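You operate a simulated robot arm through the tools that you are given. There is no shell and no other tool. Be economical: measure what you need, move in short steps, check, and stop when the job is done.

You run a simulated robot arm. Do the job below in one go: nothing can be reset, and whatever is moved stays where it is left.

TASK
Empty hopper B into the bins without mixing colours.
Fine: black onto black, silver onto silver, brass into the empty bin between them; leave the other hoppers and the filling machine alone.

Only the result counts: the job must be done as asked and must still hold three seconds after the hand-in. Knocking over, shifting, dropping, spilling or breaking anything else fails it.

THE ROBOT
A 7-joint arm with a two-finger parallel gripper on a trunk, on a base that drives. Base frame: it is fixed to the floor where the robot stands at the start and does not move with it; the origin is under the middle of the robot, x ahead of it, y to its left, z up; the surface under the hand at the start is at about z = 0.76. Units: m, rad, N and s.
With the tool pointing down near the work surface it reaches from about 0.38 to 0.8 m from the robot's upright axis, wherever it stands. Its first joint turns from -2.496 to 2.496 rad. Places, roughly: filling machine [0.5, -0.9, 0.7]; left brown button [0.4, -0.6, 0.8]; middle brown button [0.3, -0.7, 0.8]; middle grey button [0.5, 0.1, 0.8]; orange button [0.7, 0.2, 0.8]; right brown button [0.3, -0.8, 0.8]; sorting machine [0.8, 0, 0.8]; white button [0.6, 0, 0.8]. Payload 3 kg.
Tool frame: the origin (TCP) lies between the finger pads and is the grasp point; the fingertips stand 0.03 m ahead of it; z points along the fingers, y is the line along which they close. Largest opening 0.11 m; finger width 0.02, thickness 0.01; the body of the gripper, 0.048 by 0.112 m, starts 0.055 m behind the TCP.
Orientation is that of the tool frame in the base frame, as a unit quaternion [x, y, z, w]. With the fingers straight down and closing along the base's y, the tool's x points along the base's -x, its y along +y and its z along -z.

THE INTERFACE
- The arm moves only by the tool drive_tool. Its argument "steps" is text: rows parted by semicolons, each of 6 numbers parted by spaces: the shift along the tool's x, y, z in m, then the turn, a rotation vector about the tool's x, y, z in rad. In form: dx dy dz ax ay az; .... A call has 1 to 20 rows; each row is the pose to reach, as a shift and turn from the pose commanded when the call began, along the tool's axes at that moment. "jaw" is the closure, from 0 (fully open) to 1 (shut), set as the call begins (left out, the last holds). Each row takes 0.2 s and may step no farther than 0.05 m and 0.15 rad from the row before; otherwise, or with a gripper value out of range, the whole call is refused. A pose out of reach is approached as far as the arm can. The call stops where the force on the tool passes 80 N (or 10 N more than at its start, if that is more) or the arm is blocked; 0.2 s more then pass. Each finger travels about 0.153 m/s and halts on what it meets, pressing with about 28 N; the grip force reading is that of the motor and also rises with nothing between the fingers. The clock runs only during rows and for 0.2 s after the last one: add rows that repeat a pose to give the fingers time. It gives the time, the measured TCP pose, the force on the tool (base axes), the opening and the grip force at its end, in the units of the frame above (readings bear some noise), with the torque about the TCP (base axes, N m) and any sound that the robot's microphone picked up.
- Cameras (640 x 400 px; columns grow to the right, rows downward): "scene" is now at [0.503, -0.0371, 1.2213]; the picture's right is [-0.00, -0.17, -0.99], its down [-0.36, -0.92, 0.16] and it looks along [-0.93, 0.36, -0.06] (base axes); focal length 214 px, centre (320, 200). "wrist" rides on the gripper at [0.072, 0.017, -0.103] in the tool frame; the picture's right is [-0.23, 0.97, 0.00], its down [-0.76, -0.18, -0.62] and it looks along [-0.61, -0.14, 0.78] (tool axes); focal length 222 px, centre (320, 200). There is no depth. A picture from a camera that has moved, and an enlarged one, comes with that camera's place and axes in the base frame and with its lens.
- capture(camera): a new picture of that camera. It takes no simulated time.
- slide_trunk(by): slides the trunk up (or, below 0, down) by that many m; the arm and the scene camera ride with it, the base frame stays. It gives what a move gives, with no picture.
- roll_base(legs): drives the robot by 1 to 6 legs, each [ahead, turn to the left] in m and rad, along the robot's own axes; the way and the turn of a leg run together, so that a leg with both is an arc; at most 1.5 m and 3.142 rad a leg. The arm and the cameras ride along, it lands a little off, and it stops where it bumps. It gives what a move gives.
- pan_tilt(pan, tilt): turns the head with the scene camera to pan (to the left, within 1.396 rad either way) and tilt (down, from -0.506 to 1.204), counted from straight ahead of the robot. It gives what a move gives.
- zoom(camera, box): a new picture of the part [left, top, right, bottom] of that camera's present view, enlarged. It takes no simulated time.
- close_job(): hands the job in; it is judged then, once.

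Work in short steps. Places have to be worked out from the pictures, the camera data and where the tool is seen: move nearer, look again, correct. Check each grasp and each placing, and mend what went wrong. You have 120 turns and 90 pictures in all, those below and enlarged ones among them. Open the gripper and draw the arm clear of the work before you hand the job in, unless the task says otherwise; then end with one line.

The tools are called after ">>>" by a JSON object that holds its "method" and its "body". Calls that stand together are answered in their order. drive_tool: Moves the arm, as the interface text tells. Its arguments: {"type":"object","properties":{"steps":{"type":"string"},"jaw":{"type":"number"}},"required":["steps"]} The other tools are called the same way: slide_trunk (by) slides the trunk up or down; roll_base (legs) drives the base; pan_tilt (pan, tilt) turns the head that bears the scene camera; capture (camera) takes a picture; zoom (camera, box) takes an enlarged picture of a part of a camera's view; close_job () hands the job in.

At the start:

```text
time_s: 0.0
eef_pos: [0.4921, -0.0905, 1.1034]
tool_rot: [0.0, 1.0, 0.0, 0.001]
ft_force: [0.4, -0.1, 0.9]
torque: [-0.02, -0.02, 0.01]
gripper_width: 0.1098
grip_force: 0.0
trunk travel left (down, up): [-0.325, 0.165]
robot x, y, heading: [0.0006, 0.0136, 0.005]
head pan, tilt: [1.4, 1.201]
```

scene: 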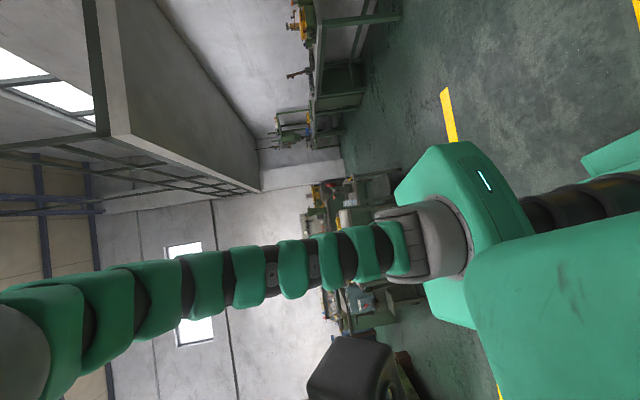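
wrist: 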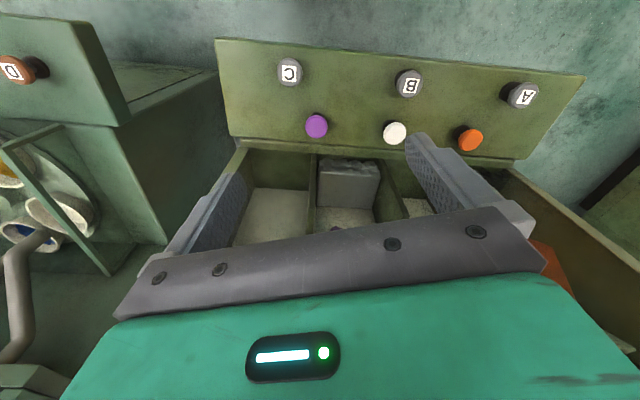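

The wrist view shows a sorting machine with buttons and compartments. I turn the head to get an overview.

>>> {"method": "pan_tilt", "body": {"pan": 0, "tilt": 0.8}}

>>> {"method": "capture", "body": {"camera": "scene"}}

```text
time_s: 1.5
eef_pos: [0.4923, -0.0914, 1.1033]
tool_rot: [0.0, 1.0, 0.0, 0.0]
ft_force: [-0.7, -0.7, -0.2]
torque: [-0.01, -0.01, 0.01]
gripper_width: 0.1098
grip_force: 0.1
trunk travel left (down, up): [-0.325, 0.165]
robot x, y, heading: [0.0044, 0.0122, -0.004]
head pan, tilt: [0.0, 0.799]
```

```text
87 pictures are left
camera scene: at [0.5307, -0.0922, 1.1507], right [0.0, -1.0, 0.0], down [-0.7, 0.0, 0.72], along [-0.72, 0.0, -0.7], focal length 214 px, centre (320, 200)
```

scene: 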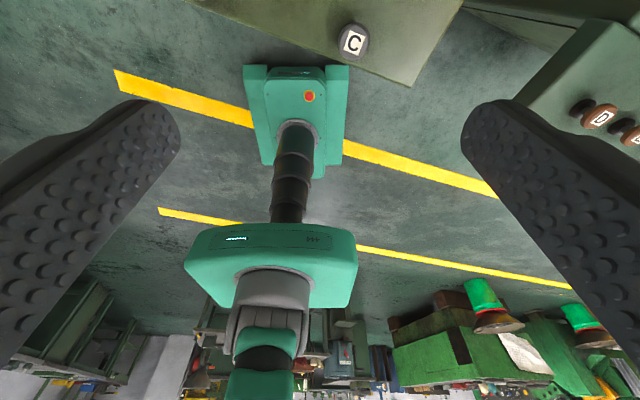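

The scene camera evidently rides at the hand; tilt 0 looks along the fingers. I tilt it to look forward.

>>> {"method": "pan_tilt", "body": {"pan": 0, "tilt": -0.45}}

>>> {"method": "capture", "body": {"camera": "scene"}}

```text
time_s: 3.0
eef_pos: [0.4866, -0.091, 1.1018]
tool_rot: [0.0, 1.0, 0.0, -0.003]
ft_force: [-57.4, 6.5, -31.7]
torque: [0.67, 1.25, -1.07]
gripper_width: 0.1098
grip_force: 0.0
trunk travel left (down, up): [-0.325, 0.165]
robot x, y, heading: [0.0047, 0.0121, 0.003]
head pan, tilt: [0.0, -0.45]
```

```text
86 pictures are left
camera scene: at [0.6262, -0.0904, 1.154], right [0.0, -1.0, -0.02], down [-0.94, 0.01, -0.34], along [0.34, 0.02, -0.94], focal length 214 px, centre (320, 200)
```

scene: 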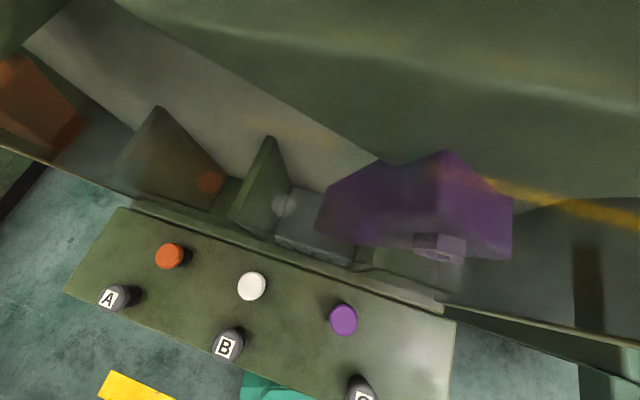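

The tool reads a 57 N force, so the head may be pressing on something. I move it back a bit and check.

>>> {"method": "pan_tilt", "body": {"pan": 0, "tilt": 0.0}}

>>> {"method": "capture", "body": {"camera": "scene"}}

>>> {"method": "capture", "body": {"camera": "wrist"}}

```text
time_s: 3.9
eef_pos: [0.4932, -0.0918, 1.1045]
tool_rot: [-0.001, 1.0, 0.0, 0.001]
ft_force: [-0.2, -0.1, 1.0]
torque: [0.0, 0.0, -0.02]
gripper_width: 0.1097
grip_force: 0.0
trunk travel left (down, up): [-0.325, 0.165]
robot x, y, heading: [0.0046, 0.0111, 0.002]
head pan, tilt: [0.0, 0.0]
```

```text
85 pictures are left
camera scene: at [0.6035, -0.0922, 1.1422], right [0.0, -1.0, 0.0], down [-1.0, 0.0, 0.0], along [0.0, 0.0, -1.0], focal length 214 px, centre (320, 200)
```

scene: 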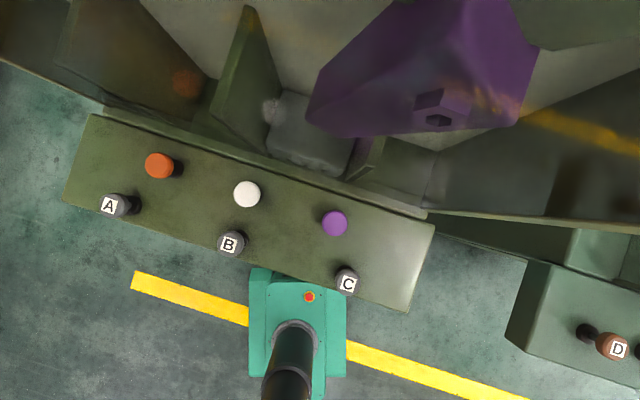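

```text
84 pictures are left
camera wrist: at [0.4217, -0.075, 1.2078], right [0.23, 0.97, 0.0], down [0.76, -0.18, 0.62], along [0.61, -0.14, -0.78], focal length 222 px, centre (320, 200)
```

wrist: 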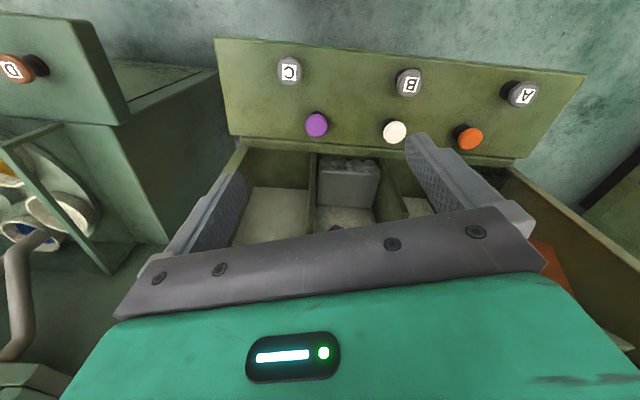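

The panel (A/B/C grey, orange/white/purple) is between the robot and the bins, with hoppers above. I raise the trunk for a wider view.

>>> {"method": "slide_trunk", "body": {"by": 0.16}}

>>> {"method": "capture", "body": {"camera": "scene"}}

>>> {"method": "capture", "body": {"camera": "wrist"}}

```text
time_s: 5.7
eef_pos: [0.4928, -0.0922, 1.263]
tool_rot: [0.0, 1.0, 0.0, 0.0]
ft_force: [0.3, -0.3, 0.4]
torque: [-0.02, 0.04, -0.01]
gripper_width: 0.1098
grip_force: 0.1
trunk travel left (down, up): [-0.485, 0.005]
robot x, y, heading: [0.0027, 0.0138, -0.006]
head pan, tilt: [0.0, 0.0]
```

```text
83 pictures are left
camera scene: at [0.6029, -0.0921, 1.3011], right [0.0, -1.0, 0.0], down [-1.0, 0.0, 0.0], along [0.0, 0.0, -1.0], focal length 214 px, centre (320, 200)
```

scene: 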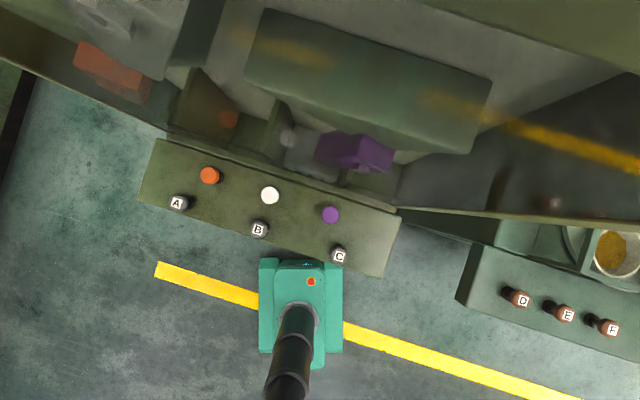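

```text
82 pictures are left
camera wrist: at [0.4214, -0.0749, 1.3673], right [0.23, 0.97, 0.0], down [0.76, -0.18, 0.62], along [0.61, -0.14, -0.78], focal length 222 px, centre (320, 200)
```

wrist: 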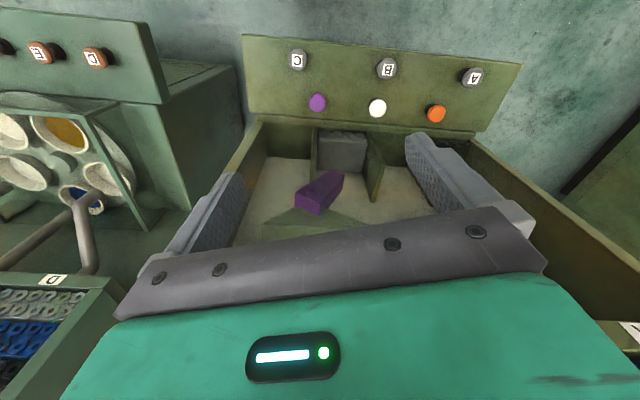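

Higher now; I tilt forward again and watch the force.

>>> {"method": "pan_tilt", "body": {"pan": 0, "tilt": -0.4}}

>>> {"method": "capture", "body": {"camera": "scene"}}

```text
time_s: 6.6
eef_pos: [0.4879, -0.0927, 1.2623]
tool_rot: [0.0, 1.0, 0.001, -0.003]
ft_force: [-30.4, 3.7, -16.4]
torque: [0.37, 0.64, -0.52]
gripper_width: 0.1101
grip_force: 0.0
trunk travel left (down, up): [-0.485, 0.005]
robot x, y, heading: [0.0033, 0.0136, 0.003]
head pan, tilt: [0.0, -0.4]
```

```text
81 pictures are left
camera scene: at [0.6279, -0.0912, 1.3143], right [0.0, -1.0, -0.01], down [-0.94, 0.0, -0.34], along [0.34, 0.01, -0.94], focal length 214 px, centre (320, 200)
```

scene: 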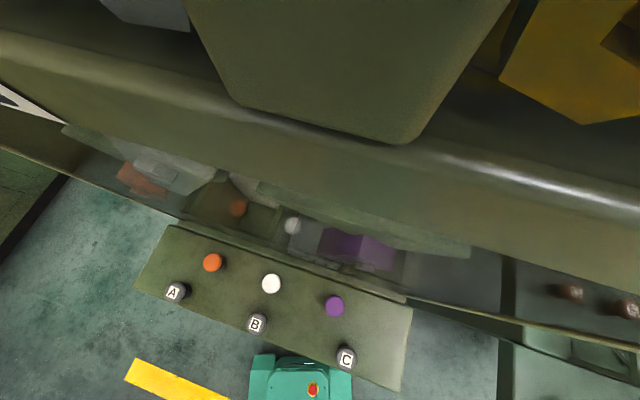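

The force comes only when the head tilts up into the hand itself, so I keep tilt ≥ 0. I drive back for an overview.

>>> {"method": "pan_tilt", "body": {"pan": 0, "tilt": -0.1}}

>>> {"method": "roll_base", "body": {"legs": [[-0.4, 0]]}}

>>> {"method": "capture", "body": {"camera": "wrist"}}

>>> {"method": "capture", "body": {"camera": "scene"}}

```text
time_s: 7.4
eef_pos: [0.4934, -0.0918, 1.2641]
tool_rot: [0.0, 1.0, -0.001, 0.002]
ft_force: [0.3, 0.3, 0.4]
torque: [0.0, -0.01, 0.01]
gripper_width: 0.11
grip_force: 0.1
trunk travel left (down, up): [-0.485, 0.005]
robot x, y, heading: [0.0034, 0.0119, 0.006]
head pan, tilt: [0.0, -0.099]
```

```text
time_s: 9.8
eef_pos: [0.0961, -0.0903, 1.262]
tool_rot: [-0.001, 1.0, 0.0, 0.0]
ft_force: [0.6, 0.3, -0.9]
torque: [-0.01, -0.01, 0.01]
gripper_width: 0.1097
grip_force: 0.0
trunk travel left (down, up): [-0.485, 0.005]
robot x, y, heading: [-0.3917, 0.011, 0.003]
head pan, tilt: [0.0, -0.099]
```

```text
80 pictures are left
camera wrist: at [0.0256, -0.0738, 1.3675], right [0.22, 0.97, 0.0], down [0.76, -0.17, 0.62], along [0.61, -0.14, -0.78], focal length 222 px, centre (320, 200)
```

wrist: 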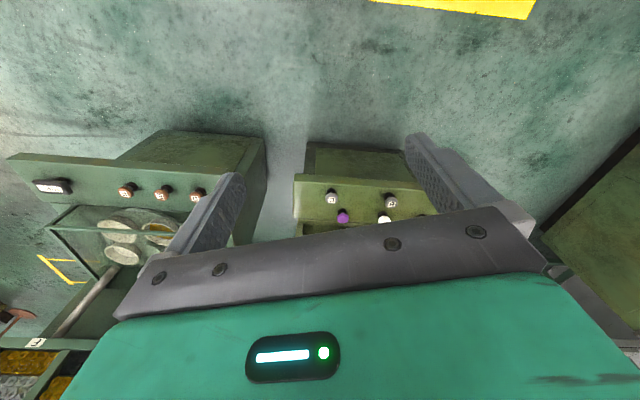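

```text
79 pictures are left
camera scene: at [0.216, -0.0904, 1.3043], right [0.0, -1.0, 0.0], down [-1.0, 0.0, -0.1], along [0.1, 0.0, -1.0], focal length 214 px, centre (320, 200)
```

scene: 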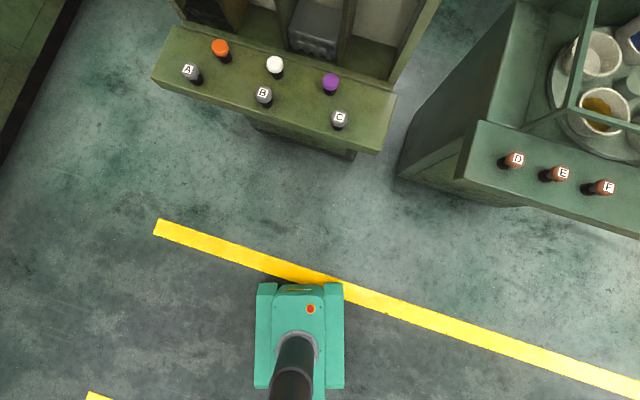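

I pitch the tool outward about 0.7 rad so the cameras see the machine more frontally.

>>> {"method": "drive_tool", "body": {"steps": "0 0 0 0 -0.15 0; 0 0 0 0 -0.3 0; 0 0 0 0 -0.45 0; 0 0 0 0 -0.6 0; 0 0 0 0 -0.7 0; 0 0 0 0 -0.7 0"}}

>>> {"method": "capture", "body": {"camera": "scene"}}

>>> {"method": "capture", "body": {"camera": "wrist"}}

```text
time_s: 11.2
eef_pos: [0.0973, -0.0919, 1.264]
tool_rot: [-0.002, 0.939, 0.001, 0.344]
ft_force: [-0.8, 0.1, -0.9]
torque: [0.01, 0.0, -0.01]
gripper_width: 0.1098
grip_force: 0.0
trunk travel left (down, up): [-0.485, 0.005]
robot x, y, heading: [-0.3912, 0.0127, -0.0]
head pan, tilt: [0.0, -0.099]
```

```text
78 pictures are left
camera scene: at [0.1601, -0.0913, 1.3715], right [0.0, -1.0, 0.0], down [-0.7, 0.0, -0.72], along [0.72, 0.0, -0.7], focal length 214 px, centre (320, 200)
```

scene: 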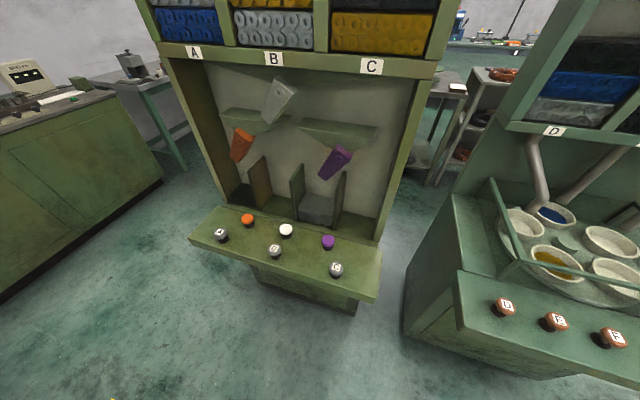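

```text
77 pictures are left
camera wrist: at [-0.0242, -0.0747, 1.2968], right [0.17, 0.97, 0.15], down [0.18, -0.18, 0.97], along [0.97, -0.14, -0.21], focal length 222 px, centre (320, 200)
```

wrist: 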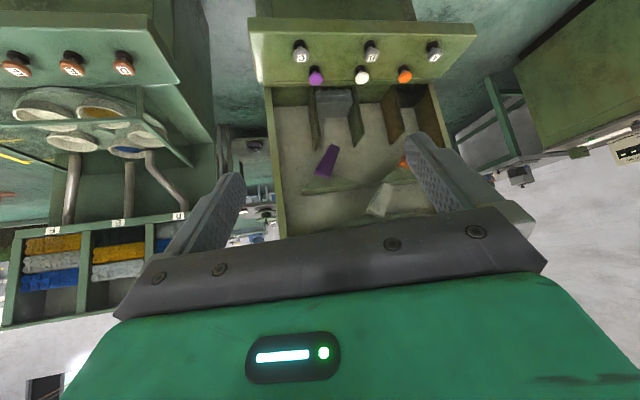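

This view is excellent: a diverter-type sorter. I zoom into hoppers and bins.

>>> {"method": "zoom", "body": {"camera": "scene", "box": [140, 0, 460, 200]}}

>>> {"method": "zoom", "body": {"camera": "scene", "box": [180, 140, 400, 290]}}

```text
2.00 times, centred on (300, 100) of scene
camera zoom: at [0.1601, -0.0913, 1.3715], right [0.0, -1.0, 0.0], down [-0.7, 0.0, -0.72], along [0.72, 0.0, -0.7], focal length 429 px, centre (360, 400)
```

zoom: 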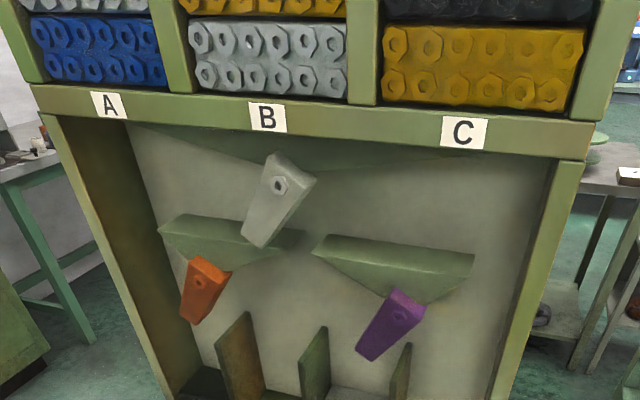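

```text
2.67 times, centred on (290, 215) of scene
camera zoom: at [0.1601, -0.0913, 1.3715], right [0.0, -1.0, 0.0], down [-0.7, 0.0, -0.72], along [0.72, 0.0, -0.7], focal length 572 px, centre (400, 160)
```

zoom: 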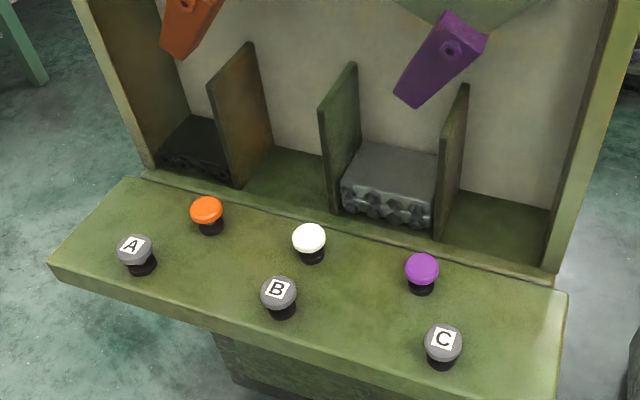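

Four bins: black, empty, silver, empty. Spouts: white → left, orange → black bin, purple → silver bin. Now I look higher to see hopper B's full content.

>>> {"method": "drive_tool", "body": {"steps": "0 0 0 0 -0.15 0; 0 0 0 0 -0.3 0; 0 0 0 0 -0.45 0; 0 0 0 0 -0.6 0; 0 0 0 0 -0.6 0"}}

>>> {"method": "capture", "body": {"camera": "scene"}}

```text
time_s: 12.4
eef_pos: [0.1718, -0.1439, 1.3099]
tool_rot: [-0.012, 0.797, 0.017, 0.604]
ft_force: [-0.3, -0.6, 0.3]
torque: [0.02, -0.01, 0.08]
gripper_width: 0.11
grip_force: 0.1
out of reach, approached as far as the arm can: row 2, 3, 4, 5
trunk travel left (down, up): [-0.485, 0.005]
robot x, y, heading: [-0.3897, 0.0128, 0.006]
head pan, tilt: [0.0, -0.099]
```

```text
74 pictures are left
camera scene: at [0.1631, -0.1454, 1.4334], right [0.04, -1.0, -0.01], down [-0.17, 0.01, -0.98], along [0.98, 0.04, -0.17], focal length 214 px, centre (320, 200)
```

scene: 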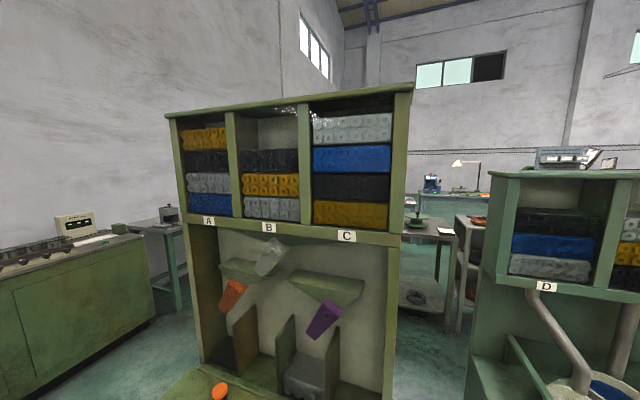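

Hopper B from the bottom: silver, brass, black. I'll press buttons with closed, forward‑pitched fingers (keeps head clear of the cabinet). First I pull the hand in, pitch to ~0.9, close the jaw.

>>> {"method": "drive_tool", "body": {"steps": "0.007 0.04 -0.024 0 0.1 0; 0.014 0.08 -0.048 0 0.2 0; 0.02 0.12 -0.072 0 0.3 0; 0.027 0.16 -0.096 0 0.4 0; 0.027 0.16 -0.096 0 0.4 0", "jaw": 1}}

>>> {"method": "slide_trunk", "body": {"by": -0.3}}

>>> {"method": "pan_tilt", "body": {"pan": 0, "tilt": 0.3}}

>>> {"method": "capture", "body": {"camera": "scene"}}

```text
time_s: 13.6
eef_pos: [0.0878, 0.0197, 1.3341]
tool_rot: [-0.002, 0.901, 0.001, 0.434]
ft_force: [-0.3, 0.1, 0.4]
torque: [0.01, 0.05, 0.0]
gripper_width: 0.0
grip_force: 28.0
out of reach, approached as far as the arm can: row 1, 2, 3, 4, 5
trunk travel left (down, up): [-0.485, 0.005]
robot x, y, heading: [-0.3909, 0.0135, 0.002]
head pan, tilt: [0.0, -0.099]
```

```text
time_s: 16.6
eef_pos: [0.0879, 0.0194, 1.0343]
tool_rot: [-0.002, 0.901, 0.001, 0.434]
ft_force: [0.0, 0.3, -0.6]
torque: [0.01, -0.01, -0.04]
gripper_width: 0.0
grip_force: 28.2
trunk travel left (down, up): [-0.185, 0.305]
robot x, y, heading: [-0.3893, 0.0159, 0.003]
head pan, tilt: [0.0, -0.099]
```

```text
time_s: 17.5
eef_pos: [0.0875, 0.02, 1.035]
tool_rot: [-0.001, 0.901, 0.0, 0.434]
ft_force: [-0.4, -0.4, 1.0]
torque: [-0.03, -0.03, -0.01]
gripper_width: 0.0001
grip_force: 28.1
trunk travel left (down, up): [-0.185, 0.305]
robot x, y, heading: [-0.3926, 0.014, -0.004]
head pan, tilt: [0.0, 0.3]
```

```text
73 pictures are left
camera scene: at [0.1105, 0.0198, 1.1201], right [0.0, -1.0, 0.0], down [-0.83, 0.0, -0.56], along [0.56, 0.0, -0.83], focal length 214 px, centre (320, 200)
```

scene: 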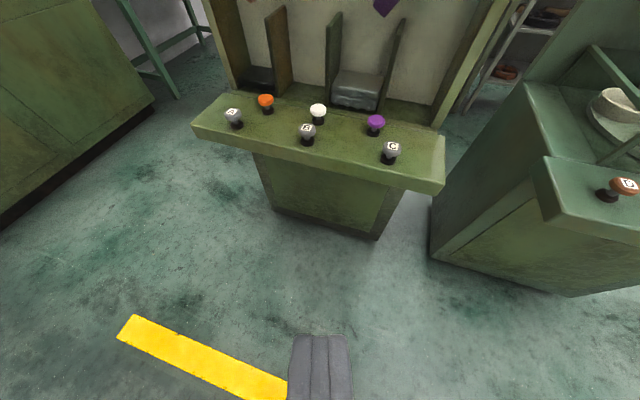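

Pitch is 0.9, hand tucked. I drive forward to about x = 0.03.

>>> {"method": "roll_base", "body": {"legs": [[0.42, 0]]}}

>>> {"method": "capture", "body": {"camera": "scene"}}

```text
time_s: 20.1
eef_pos: [0.5021, 0.0205, 1.0346]
tool_rot: [-0.001, 0.901, 0.001, 0.434]
ft_force: [0.6, 0.7, -0.1]
torque: [0.02, 0.04, -0.03]
gripper_width: 0.0
grip_force: 28.2
trunk travel left (down, up): [-0.185, 0.305]
robot x, y, heading: [0.0229, 0.0137, 0.002]
head pan, tilt: [0.0, 0.3]
```

```text
72 pictures are left
camera scene: at [0.5256, 0.0204, 1.1201], right [0.0, -1.0, 0.0], down [-0.83, 0.0, -0.56], along [0.56, 0.0, -0.83], focal length 214 px, centre (320, 200)
```

scene: 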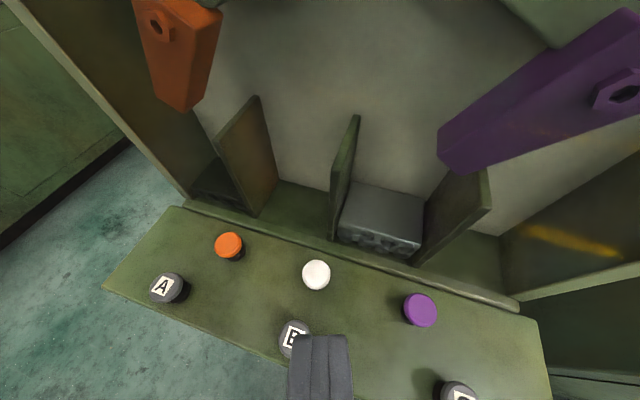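

White button confirmed near (0.608, 0.025, 0.81). I move the fingertips to about 3 cm above it.

>>> {"method": "drive_tool", "body": {"steps": "0.0186 0.001 0.043 0 0 0; 0.0372 0.002 0.086 0 0 0; 0.056 0.003 0.129 0 0 0; 0.0745 0.004 0.1715 0 0 0; 0.0745 0.004 0.1715 0 0 0"}}

>>> {"method": "capture", "body": {"camera": "scene"}}

```text
time_s: 21.3
eef_pos: [0.594, 0.0237, 0.8716]
tool_rot: [-0.001, 0.901, 0.001, 0.434]
ft_force: [0.0, -0.4, 0.1]
torque: [-0.02, 0.0, 0.0]
gripper_width: 0.0
grip_force: 28.5
out of reach, approached as far as the arm can: row 1, 2, 3
trunk travel left (down, up): [-0.185, 0.305]
robot x, y, heading: [0.0212, 0.0158, 0.001]
head pan, tilt: [0.0, 0.3]
```

```text
71 pictures are left
camera scene: at [0.6173, 0.0231, 0.9567], right [0.0, -1.0, 0.0], down [-0.83, 0.0, -0.56], along [0.56, 0.0, -0.83], focal length 214 px, centre (320, 200)
```

scene: 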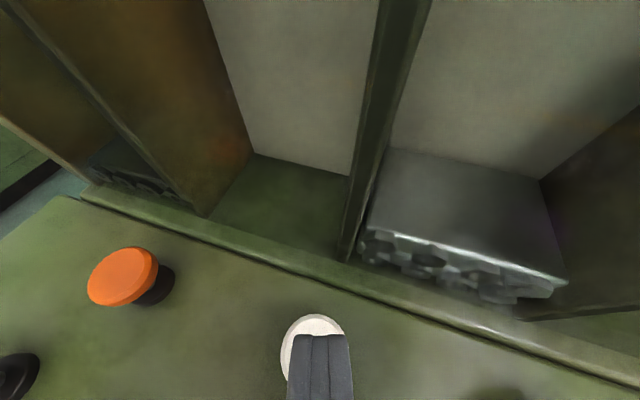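

Tip is over the white button. Press down about 4.5 cm total and return.

>>> {"method": "drive_tool", "body": {"steps": "0.0157 0 0.0124 0 0 0; 0.0274 0 0.0218 0 0 0; 0.0352 0 0.028 0 0 0; 0.0352 0 0.028 0 0 0; 0.0157 0 0.0124 0 0 0; 0 0 0 0 0 0; 0 0 0 0 0 0"}}

>>> {"method": "capture", "body": {"camera": "scene"}}

```text
time_s: 22.9
eef_pos: [0.5938, 0.0248, 0.8711]
tool_rot: [-0.002, 0.902, 0.001, 0.433]
ft_force: [-0.7, -0.1, 0.4]
torque: [0.02, 0.03, -0.01]
gripper_width: 0.0
grip_force: 28.0
out of reach, approached as far as the arm can: row 1, 2, 3, 4, 5, 6, 7
trunk travel left (down, up): [-0.185, 0.305]
robot x, y, heading: [0.0236, 0.0119, 0.001]
head pan, tilt: [0.0, 0.3]
```

```text
70 pictures are left
camera scene: at [0.617, 0.0252, 0.9567], right [0.0, -1.0, 0.0], down [-0.83, 0.0, -0.56], along [0.56, 0.0, -0.83], focal length 214 px, centre (320, 200)
```

scene: 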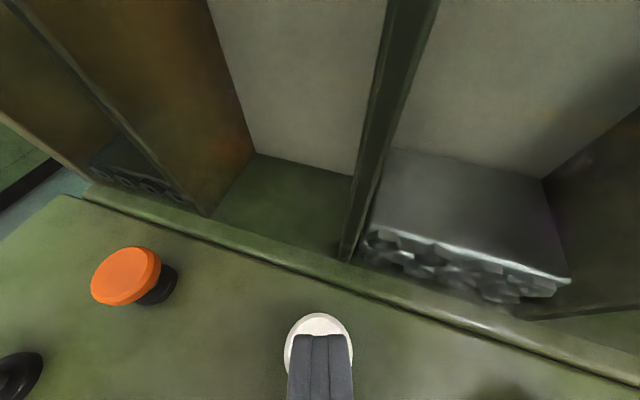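

The arm limits at this height with this pitch, so I'll re-posture: arm up 0.15, then trunk down 0.15.

>>> {"method": "drive_tool", "body": {"steps": "-0.035 0 -0.028 0 0 0; -0.070 0 -0.056 0 0 0; -0.105 0 -0.084 0 0 0; -0.1175 0 -0.0933 0 0 0; -0.1175 0 -0.0933 0 0 0"}}

>>> {"method": "slide_trunk", "body": {"by": -0.15}}

>>> {"method": "drive_tool", "body": {"steps": "0.0157 0 0.0124 0 0 0; 0.0274 0 0.0218 0 0 0; 0.0352 0 0.028 0 0 0; 0.0352 0 0.028 0 0 0"}}

```text
time_s: 24.1
eef_pos: [0.5948, 0.0249, 1.0193]
tool_rot: [-0.002, 0.901, 0.001, 0.434]
ft_force: [0.4, 0.3, 0.8]
torque: [-0.02, -0.02, 0.05]
gripper_width: 0.0004
grip_force: 27.7
trunk travel left (down, up): [-0.185, 0.305]
robot x, y, heading: [0.0235, 0.0119, 0.0]
head pan, tilt: [0.0, 0.3]
```

```text
time_s: 25.8
eef_pos: [0.5931, 0.0257, 0.8696]
tool_rot: [-0.002, 0.901, 0.001, 0.434]
ft_force: [-0.3, -0.6, -0.6]
torque: [-0.02, 0.01, 0.03]
gripper_width: 0.0
grip_force: 27.8
trunk travel left (down, up): [-0.035, 0.455]
robot x, y, heading: [0.0252, 0.0163, 0.001]
head pan, tilt: [0.0, 0.3]
```

```text
time_s: 26.8
eef_pos: [0.5933, 0.0252, 0.8249]
tool_rot: [-0.002, 0.901, 0.001, 0.435]
ft_force: [0.6, 1.7, 1.6]
torque: [0.01, -0.04, 0.01]
gripper_width: 0.0
grip_force: 28.6
trunk travel left (down, up): [-0.035, 0.455]
robot x, y, heading: [0.0235, 0.0156, 0.001]
head pan, tilt: [0.0, 0.3]
```

Low force at the end; look to see the contact and white spout state.

>>> {"method": "capture", "body": {"camera": "scene"}}

>>> {"method": "capture", "body": {"camera": "wrist"}}

```text
69 pictures are left
camera scene: at [0.6162, 0.0246, 0.911], right [0.0, -1.0, 0.0], down [-0.83, 0.0, -0.56], along [0.56, 0.0, -0.83], focal length 214 px, centre (320, 200)
```

scene: 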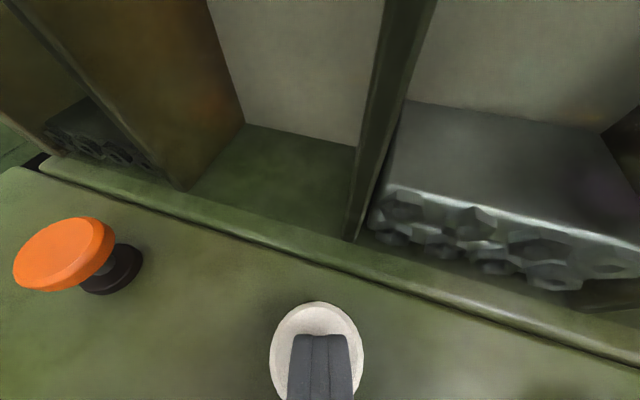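

```text
68 pictures are left
camera wrist: at [0.4685, 0.0416, 0.8342], right [0.14, 0.97, 0.18], down [-0.01, -0.18, 0.98], along [0.99, -0.14, -0.01], focal length 222 px, centre (320, 200)
```

wrist: 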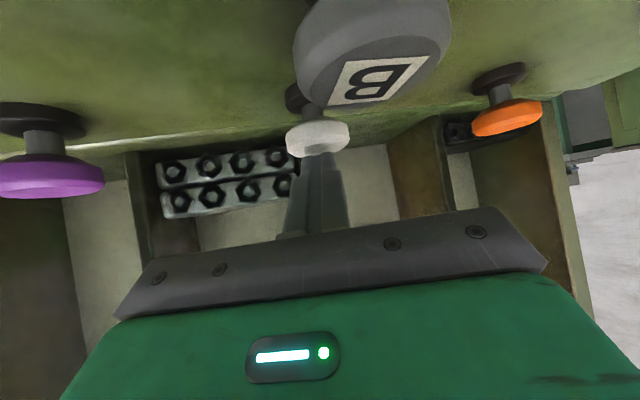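

Fingertips rest on the white button; B sits clear below the palm (~3 cm). I press a further 12 mm in small rows.

>>> {"method": "drive_tool", "body": {"steps": "0.0031 0 0.0025 0 0 0; 0.0063 0 0.005 0 0 0; 0.0094 0 0.0075 0 0 0; 0.0094 0 0.0075 0 0 0"}}

>>> {"method": "capture", "body": {"camera": "wrist"}}

```text
time_s: 27.8
eef_pos: [0.5933, 0.0239, 0.8138]
tool_rot: [-0.001, 0.901, 0.0, 0.434]
ft_force: [-1.7, -1.4, 7.6]
torque: [-0.02, -0.1, 0.04]
gripper_width: 0.0001
grip_force: 28.1
trunk travel left (down, up): [-0.035, 0.455]
robot x, y, heading: [0.0219, 0.0146, 0.004]
head pan, tilt: [0.0, 0.3]
heard: click
```

```text
67 pictures are left
camera wrist: at [0.4691, 0.0414, 0.823], right [0.14, 0.97, 0.18], down [-0.01, -0.18, 0.98], along [0.99, -0.14, -0.01], focal length 222 px, centre (320, 200)
```

wrist: 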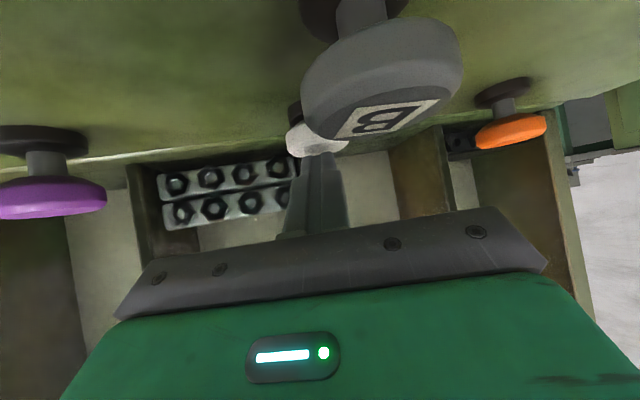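

Click heard. Back up and look at the spouts.

>>> {"method": "drive_tool", "body": {"steps": "-0.0313 0 -0.0249 0 0 0; -0.0626 0 -0.0498 0 0 0; -0.0626 -0.00 -0.0498 0 0 0"}}

>>> {"method": "pan_tilt", "body": {"pan": 0, "tilt": -0.4}}

>>> {"method": "capture", "body": {"camera": "scene"}}

```text
time_s: 28.6
eef_pos: [0.5919, 0.0251, 0.8915]
tool_rot: [-0.002, 0.901, 0.001, 0.434]
ft_force: [0.2, 0.1, 0.2]
torque: [-0.01, -0.04, -0.03]
gripper_width: 0.0003
grip_force: 28.0
trunk travel left (down, up): [-0.035, 0.455]
robot x, y, heading: [0.024, 0.0131, 0.003]
head pan, tilt: [0.0, 0.3]
```

```text
time_s: 29.7
eef_pos: [0.5912, 0.0261, 0.893]
tool_rot: [-0.002, 0.901, 0.001, 0.434]
ft_force: [-0.7, -0.5, 0.7]
torque: [0.04, 0.0, 0.01]
gripper_width: 0.0
grip_force: 27.9
trunk travel left (down, up): [-0.035, 0.455]
robot x, y, heading: [0.0228, 0.0141, 0.001]
head pan, tilt: [0.0, -0.4]
```

```text
66 pictures are left
camera scene: at [0.6373, 0.0258, 1.0372], right [0.0, -1.0, 0.0], down [-0.27, 0.0, -0.96], along [0.96, 0.0, -0.27], focal length 214 px, centre (320, 200)
```

scene: 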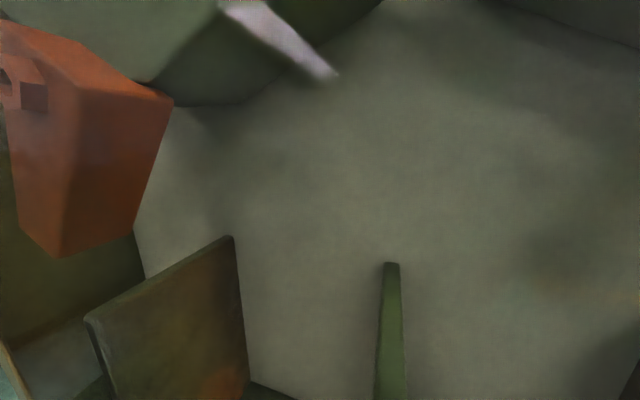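

White spout now points right (toggled and stays). I move above B (TCP ≈ 0.517, 0.048) and look at spouts and B.

>>> {"method": "drive_tool", "body": {"steps": "0.0233 0.011 -0.0294 0 0 0; 0.0466 0.022 -0.0587 0 0 0; 0.0466 0.022 -0.0587 0 0 0"}}

>>> {"method": "capture", "body": {"camera": "scene"}}

>>> {"method": "pan_tilt", "body": {"pan": 0, "tilt": 0.3}}

>>> {"method": "capture", "body": {"camera": "scene"}}

```text
time_s: 30.5
eef_pos: [0.5167, 0.047, 0.8922]
tool_rot: [-0.001, 0.901, 0.0, 0.434]
ft_force: [0.5, -0.6, -0.1]
torque: [0.01, -0.01, 0.03]
gripper_width: 0.0
grip_force: 28.6
trunk travel left (down, up): [-0.035, 0.455]
robot x, y, heading: [0.023, 0.0143, 0.003]
head pan, tilt: [0.0, -0.4]
```

```text
65 pictures are left
camera scene: at [0.5615, 0.0463, 1.0375], right [0.0, -1.0, 0.0], down [-0.27, 0.0, -0.96], along [0.96, 0.0, -0.27], focal length 214 px, centre (320, 200)
```

scene: 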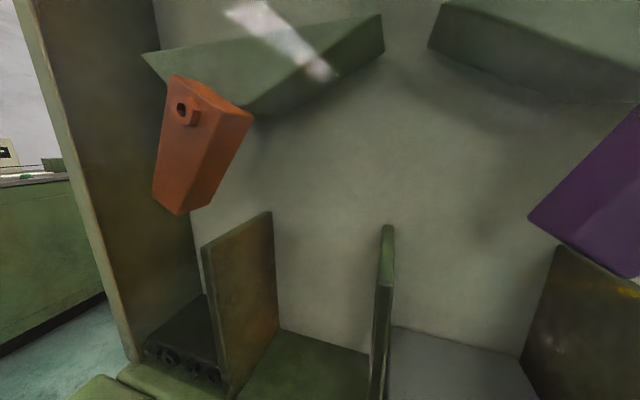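

```text
time_s: 31.6
eef_pos: [0.5165, 0.0457, 0.892]
tool_rot: [-0.001, 0.901, 0.0, 0.435]
ft_force: [0.5, -0.1, 0.5]
torque: [0.05, 0.03, 0.01]
gripper_width: 0.0
grip_force: 28.0
trunk travel left (down, up): [-0.035, 0.455]
robot x, y, heading: [0.0245, 0.0164, 0.003]
head pan, tilt: [0.0, 0.3]
```

```text
64 pictures are left
camera scene: at [0.5397, 0.0463, 0.9774], right [0.0, -1.0, 0.0], down [-0.83, 0.0, -0.56], along [0.56, 0.0, -0.83], focal length 214 px, centre (320, 200)
```

scene: 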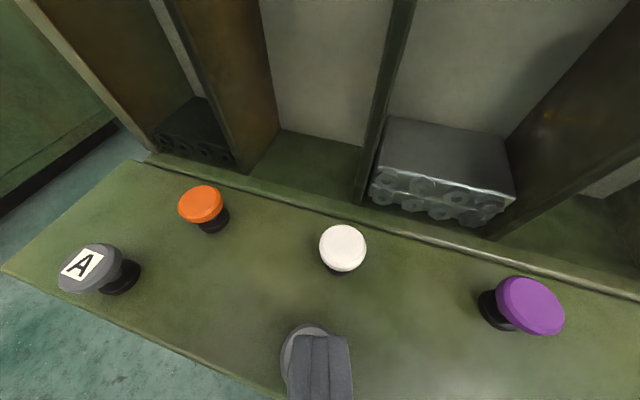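

Before releasing anything I want an unambiguous view of the white spout; raise the trunk and look.

>>> {"method": "slide_trunk", "body": {"by": 0.15}}

>>> {"method": "pan_tilt", "body": {"pan": 0, "tilt": -0.3}}

>>> {"method": "capture", "body": {"camera": "scene"}}

```text
time_s: 33.3
eef_pos: [0.5176, 0.0456, 1.0425]
tool_rot: [-0.001, 0.902, 0.0, 0.433]
ft_force: [-0.4, -0.4, 0.2]
torque: [0.01, 0.02, -0.01]
gripper_width: 0.0
grip_force: 27.7
trunk travel left (down, up): [-0.185, 0.305]
robot x, y, heading: [0.0229, 0.0175, 0.001]
head pan, tilt: [0.0, 0.3]
```

```text
time_s: 34.3
eef_pos: [0.5168, 0.0468, 1.0416]
tool_rot: [-0.002, 0.901, 0.001, 0.434]
ft_force: [-0.2, 0.3, 0.3]
torque: [0.03, -0.01, 0.01]
gripper_width: 0.0
grip_force: 27.7
trunk travel left (down, up): [-0.185, 0.305]
robot x, y, heading: [0.0246, 0.011, 0.002]
head pan, tilt: [0.0, -0.3]
```

```text
63 pictures are left
camera scene: at [0.5613, 0.0463, 1.1781], right [0.0, -1.0, 0.0], down [-0.37, 0.0, -0.93], along [0.93, 0.0, -0.37], focal length 214 px, centre (320, 200)
```

scene: 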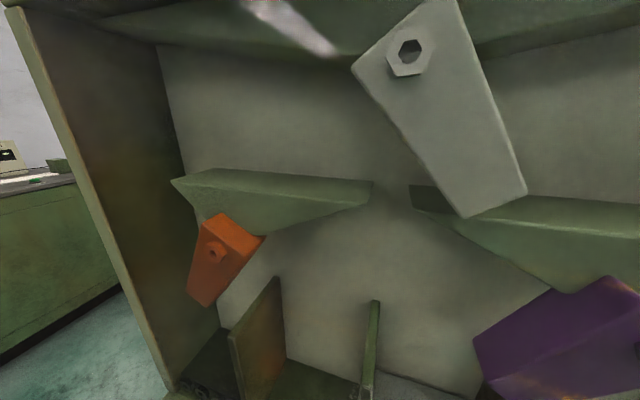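

White spout clearly points right to the purple side; purple points left (silver bin). Now lower and do a short press on B.

>>> {"method": "pan_tilt", "body": {"pan": 0, "tilt": 0.3}}

>>> {"method": "slide_trunk", "body": {"by": -0.15}}

>>> {"method": "drive_tool", "body": {"steps": "0.0235 0.007 0.0187 0 0 0; 0.047 0.007 0.0373 0 0 0; 0.0579 0.007 0.0460 0 0 0; 0.0626 0.007 0.0498 0 0 0; 0.047 0.007 0.0373 0 0 0; 0.0235 0.007 0.0187 0 0 0"}}

>>> {"method": "capture", "body": {"camera": "scene"}}

```text
time_s: 35.3
eef_pos: [0.5177, 0.0466, 1.0423]
tool_rot: [-0.002, 0.901, 0.001, 0.434]
ft_force: [-0.4, -0.8, 0.5]
torque: [0.0, 0.03, 0.0]
gripper_width: 0.0001
grip_force: 27.4
trunk travel left (down, up): [-0.185, 0.305]
robot x, y, heading: [0.0243, 0.0139, 0.003]
head pan, tilt: [0.0, 0.3]
```

```text
time_s: 37.0
eef_pos: [0.5176, 0.0458, 0.8927]
tool_rot: [-0.001, 0.901, 0.0, 0.434]
ft_force: [0.5, 0.1, -0.6]
torque: [-0.03, -0.01, -0.03]
gripper_width: 0.0
grip_force: 27.9
trunk travel left (down, up): [-0.035, 0.455]
robot x, y, heading: [0.021, 0.0116, 0.008]
head pan, tilt: [0.0, 0.3]
```

```text
time_s: 38.5
eef_pos: [0.5184, 0.0551, 0.8634]
tool_rot: [-0.001, 0.902, 0.001, 0.431]
ft_force: [0.1, -0.2, -0.1]
torque: [0.0, 0.0, 0.02]
gripper_width: 0.0
grip_force: 28.1
out of reach, approached as far as the arm can: row 1, 2, 3, 4, 5
trunk travel left (down, up): [-0.035, 0.455]
robot x, y, heading: [0.019, 0.0125, 0.002]
head pan, tilt: [0.0, 0.3]
```

```text
62 pictures are left
camera scene: at [0.5408, 0.0539, 0.9484], right [0.0, -1.0, 0.0], down [-0.83, 0.0, -0.56], along [0.56, 0.0, -0.83], focal length 214 px, centre (320, 200)
```

scene: 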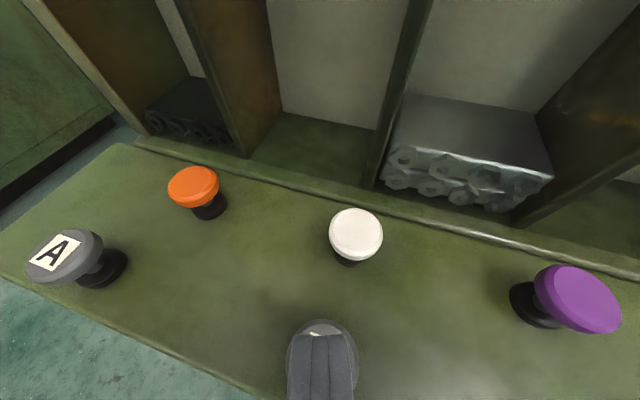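

Too close to the robot axis at this pitch; I roll the base back 8 cm and extend the arm instead.

>>> {"method": "roll_base", "body": {"legs": [[-0.08, 0]]}}

>>> {"method": "drive_tool", "body": {"steps": "-0.0249 0 0.0313 0 0 0; -0.0498 0 0.0626 0 0 0; -0.0498 0 0.0626 0 0 0"}}

>>> {"method": "capture", "body": {"camera": "scene"}}

```text
time_s: 39.5
eef_pos: [0.439, 0.0515, 0.8636]
tool_rot: [0.001, 0.902, -0.001, 0.432]
ft_force: [-0.3, 0.3, 0.1]
torque: [-0.02, -0.01, 0.0]
gripper_width: 0.0
grip_force: 28.4
trunk travel left (down, up): [-0.035, 0.455]
robot x, y, heading: [-0.0579, 0.0084, -0.003]
head pan, tilt: [0.0, 0.3]
```

```text
time_s: 40.3
eef_pos: [0.5195, 0.051, 0.8618]
tool_rot: [0.001, 0.902, -0.001, 0.432]
ft_force: [-0.2, 0.1, 0.0]
torque: [0.02, 0.01, 0.01]
gripper_width: 0.0
grip_force: 28.3
trunk travel left (down, up): [-0.035, 0.455]
robot x, y, heading: [-0.0541, 0.013, -0.002]
head pan, tilt: [0.0, 0.3]
```

```text
61 pictures are left
camera scene: at [0.543, 0.0507, 0.9472], right [0.0, -1.0, 0.0], down [-0.83, 0.0, -0.56], along [0.56, 0.0, -0.83], focal length 214 px, centre (320, 200)
```

scene: 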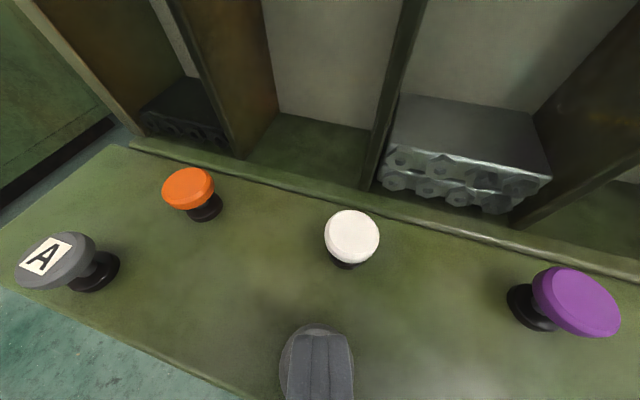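

Centred on B. Short press: down 5 cm to z ≈ 0.812 and straight back.

>>> {"method": "drive_tool", "body": {"steps": "0.0274 0 0.0218 0 0 0; 0.0352 0 0.028 0 0 0; 0.0391 0 0.0311 0 0 0; 0.0235 0 0.0187 0 0 0; 0 0 0 0 0 0; 0 0 0 0 0 0"}}

>>> {"method": "capture", "body": {"camera": "scene"}}

```text
time_s: 41.7
eef_pos: [0.5196, 0.0506, 0.863]
tool_rot: [0.001, 0.902, 0.0, 0.431]
ft_force: [-0.1, 0.5, 0.0]
torque: [0.01, 0.01, 0.02]
gripper_width: 0.0001
grip_force: 27.5
trunk travel left (down, up): [-0.035, 0.455]
robot x, y, heading: [-0.0559, 0.0151, 0.0]
head pan, tilt: [0.0, 0.3]
heard: click
```

```text
60 pictures are left
camera scene: at [0.5424, 0.0497, 0.9487], right [0.0, -1.0, 0.0], down [-0.83, 0.0, -0.56], along [0.56, 0.0, -0.83], focal length 214 px, centre (320, 200)
```

scene: 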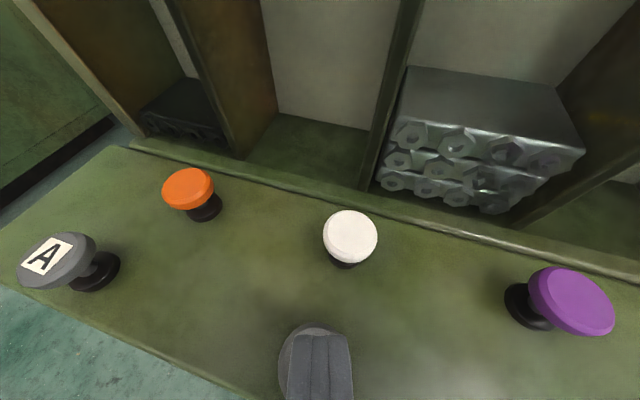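

The silver stack rose by one layer: one press = one layer. Now I move to white and press it (spout to the left).

>>> {"method": "drive_tool", "body": {"steps": "-0.0227 -0.013 0.0286 0 0 0; -0.0454 -0.026 0.0572 0 0 0; -0.0454 -0.026 0.0572 0 0 0; -0.018 -0.026 0.079 0 0 0; -0.0102 -0.026 0.0852 0 0 0; -0.0063 -0.026 0.0883 0 0 0; -0.0219 -0.026 0.0759 0 0 0; -0.0454 -0.026 0.0572 0 0 0; -0.0454 -0.026 0.0572 0 0 0"}}

>>> {"method": "capture", "body": {"camera": "scene"}}

```text
time_s: 43.7
eef_pos: [0.5896, 0.0261, 0.8642]
tool_rot: [0.0, 0.902, 0.0, 0.432]
ft_force: [-0.5, -0.5, 0.0]
torque: [0.03, 0.0, -0.03]
gripper_width: 0.0
grip_force: 27.8
trunk travel left (down, up): [-0.035, 0.455]
robot x, y, heading: [-0.0553, 0.0127, 0.005]
head pan, tilt: [0.0, 0.3]
heard: click
```

```text
59 pictures are left
camera scene: at [0.6131, 0.027, 0.9509], right [0.0, -1.0, 0.0], down [-0.83, 0.0, -0.56], along [0.56, 0.0, -0.83], focal length 214 px, centre (320, 200)
```

scene: 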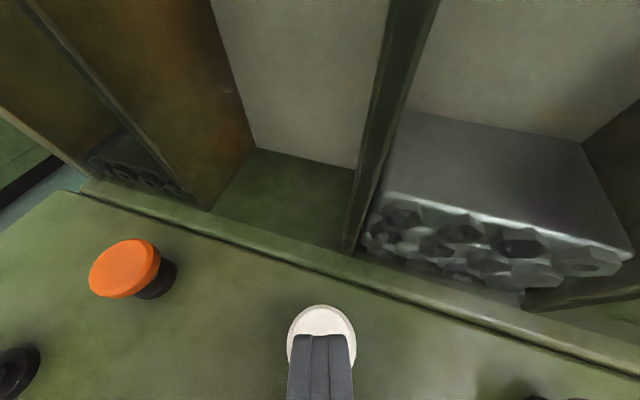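

White clicked. Next move above orange (~0.655, 0.154) and check alignment.

>>> {"method": "drive_tool", "body": {"steps": "-0.0102 0.0427 0.0128 0 0 0; -0.0203 0.0853 0.0256 0 0 0; -0.0305 0.128 0.0384 0 0 0; -0.0305 0.128 0.0384 0 0 0"}}

>>> {"method": "capture", "body": {"camera": "scene"}}

```text
time_s: 44.7
eef_pos: [0.6368, 0.1541, 0.8618]
tool_rot: [0.001, 0.902, -0.001, 0.431]
ft_force: [0.2, 0.3, -0.1]
torque: [-0.04, -0.01, 0.03]
gripper_width: 0.0003
grip_force: 27.9
trunk travel left (down, up): [-0.035, 0.455]
robot x, y, heading: [-0.0551, 0.0119, 0.001]
head pan, tilt: [0.0, 0.3]
```

```text
58 pictures are left
camera scene: at [0.6601, 0.1536, 0.9481], right [0.0, -1.0, 0.0], down [-0.83, 0.0, -0.56], along [0.56, 0.0, -0.83], focal length 214 px, centre (320, 200)
```

scene: 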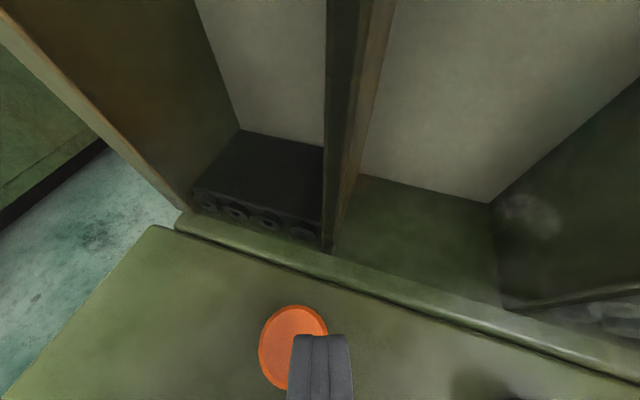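

Shift 1.6 cm left, then press orange.

>>> {"method": "drive_tool", "body": {"steps": "0 0.016 0 0 0 0; 0.0274 0.016 0.0218 0 0 0; 0.0352 0.016 0.028 0 0 0; 0.0391 0.016 0.0311 0 0 0; 0.0235 0.016 0.0187 0 0 0; -0.02 0.016 -0.01 0 0 0; -0.02 0.016 -0.01 0 0 0"}}

>>> {"method": "capture", "body": {"camera": "scene"}}

```text
refused: row 6 steps farther than a row can; nothing moved
```

```text
57 pictures are left
camera scene: at [0.6601, 0.1536, 0.9481], right [0.0, -1.0, 0.0], down [-0.83, 0.0, -0.56], along [0.56, 0.0, -0.83], focal length 214 px, centre (320, 200)
```

scene: 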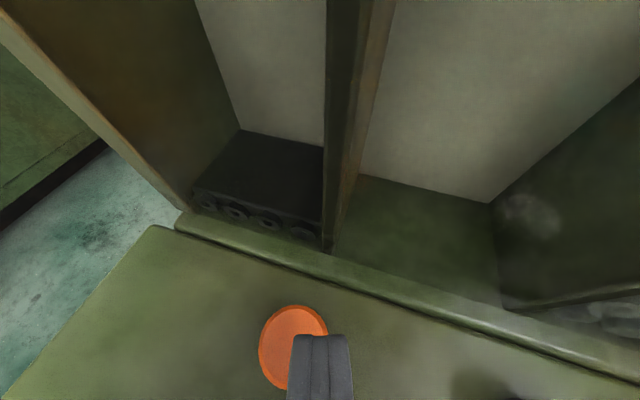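

Retry with a shorter last row.

>>> {"method": "drive_tool", "body": {"steps": "0 0.016 0 0 0 0; 0.0274 0.016 0.0218 0 0 0; 0.0352 0.016 0.028 0 0 0; 0.0391 0.016 0.0311 0 0 0; 0.0235 0.016 0.0187 0 0 0; 0 0.016 0 0 0 0; 0 0.016 0 0 0 0"}}

```text
time_s: 46.3
eef_pos: [0.64, 0.1695, 0.862]
tool_rot: [0.002, 0.902, -0.001, 0.432]
ft_force: [-0.2, 0.4, -0.3]
torque: [0.0, 0.01, 0.01]
gripper_width: 0.0
grip_force: 27.9
trunk travel left (down, up): [-0.035, 0.455]
robot x, y, heading: [-0.0598, 0.0165, 0.0]
head pan, tilt: [0.0, 0.3]
heard: click
```

Orange clicked. Go above B and raise the trunk to verify spouts.

>>> {"method": "drive_tool", "body": {"steps": "0.0187 -0.03 -0.0236 0 0 0; 0.0373 -0.06 -0.0472 0 0 0; 0.056 -0.09 -0.071 0 0 0; 0.0746 -0.119 -0.0944 0 0 0; 0.0746 -0.119 -0.0944 0 0 0"}}

>>> {"method": "slide_trunk", "body": {"by": 0.15}}

>>> {"method": "pan_tilt", "body": {"pan": 0, "tilt": -0.3}}

>>> {"method": "capture", "body": {"camera": "scene"}}

```text
time_s: 47.5
eef_pos: [0.5214, 0.0514, 0.8633]
tool_rot: [0.001, 0.902, -0.001, 0.432]
ft_force: [-0.7, 0.3, 1.1]
torque: [0.03, 0.05, -0.04]
gripper_width: 0.0003
grip_force: 28.5
trunk travel left (down, up): [-0.035, 0.455]
robot x, y, heading: [-0.056, 0.016, -0.001]
head pan, tilt: [0.0, 0.3]
```

```text
time_s: 49.2
eef_pos: [0.5213, 0.0514, 1.0134]
tool_rot: [0.001, 0.902, 0.0, 0.432]
ft_force: [0.7, 0.0, -0.3]
torque: [-0.01, -0.04, 0.01]
gripper_width: 0.0
grip_force: 28.2
trunk travel left (down, up): [-0.185, 0.305]
robot x, y, heading: [-0.0561, 0.0106, 0.005]
head pan, tilt: [0.0, 0.3]
```

```text
time_s: 50.2
eef_pos: [0.5205, 0.0515, 1.0135]
tool_rot: [0.0, 0.902, 0.0, 0.432]
ft_force: [1.0, 0.1, 0.2]
torque: [0.0, -0.01, 0.03]
gripper_width: 0.0001
grip_force: 28.1
trunk travel left (down, up): [-0.185, 0.305]
robot x, y, heading: [-0.0521, 0.0113, 0.006]
head pan, tilt: [0.0, -0.3]
```

```text
56 pictures are left
camera scene: at [0.5664, 0.0514, 1.1491], right [0.0, -1.0, 0.0], down [-0.37, 0.0, -0.93], along [0.93, 0.0, -0.37], focal length 214 px, centre (320, 200)
```

scene: 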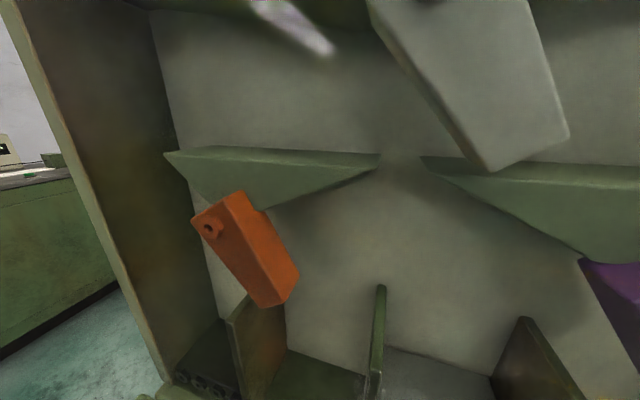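

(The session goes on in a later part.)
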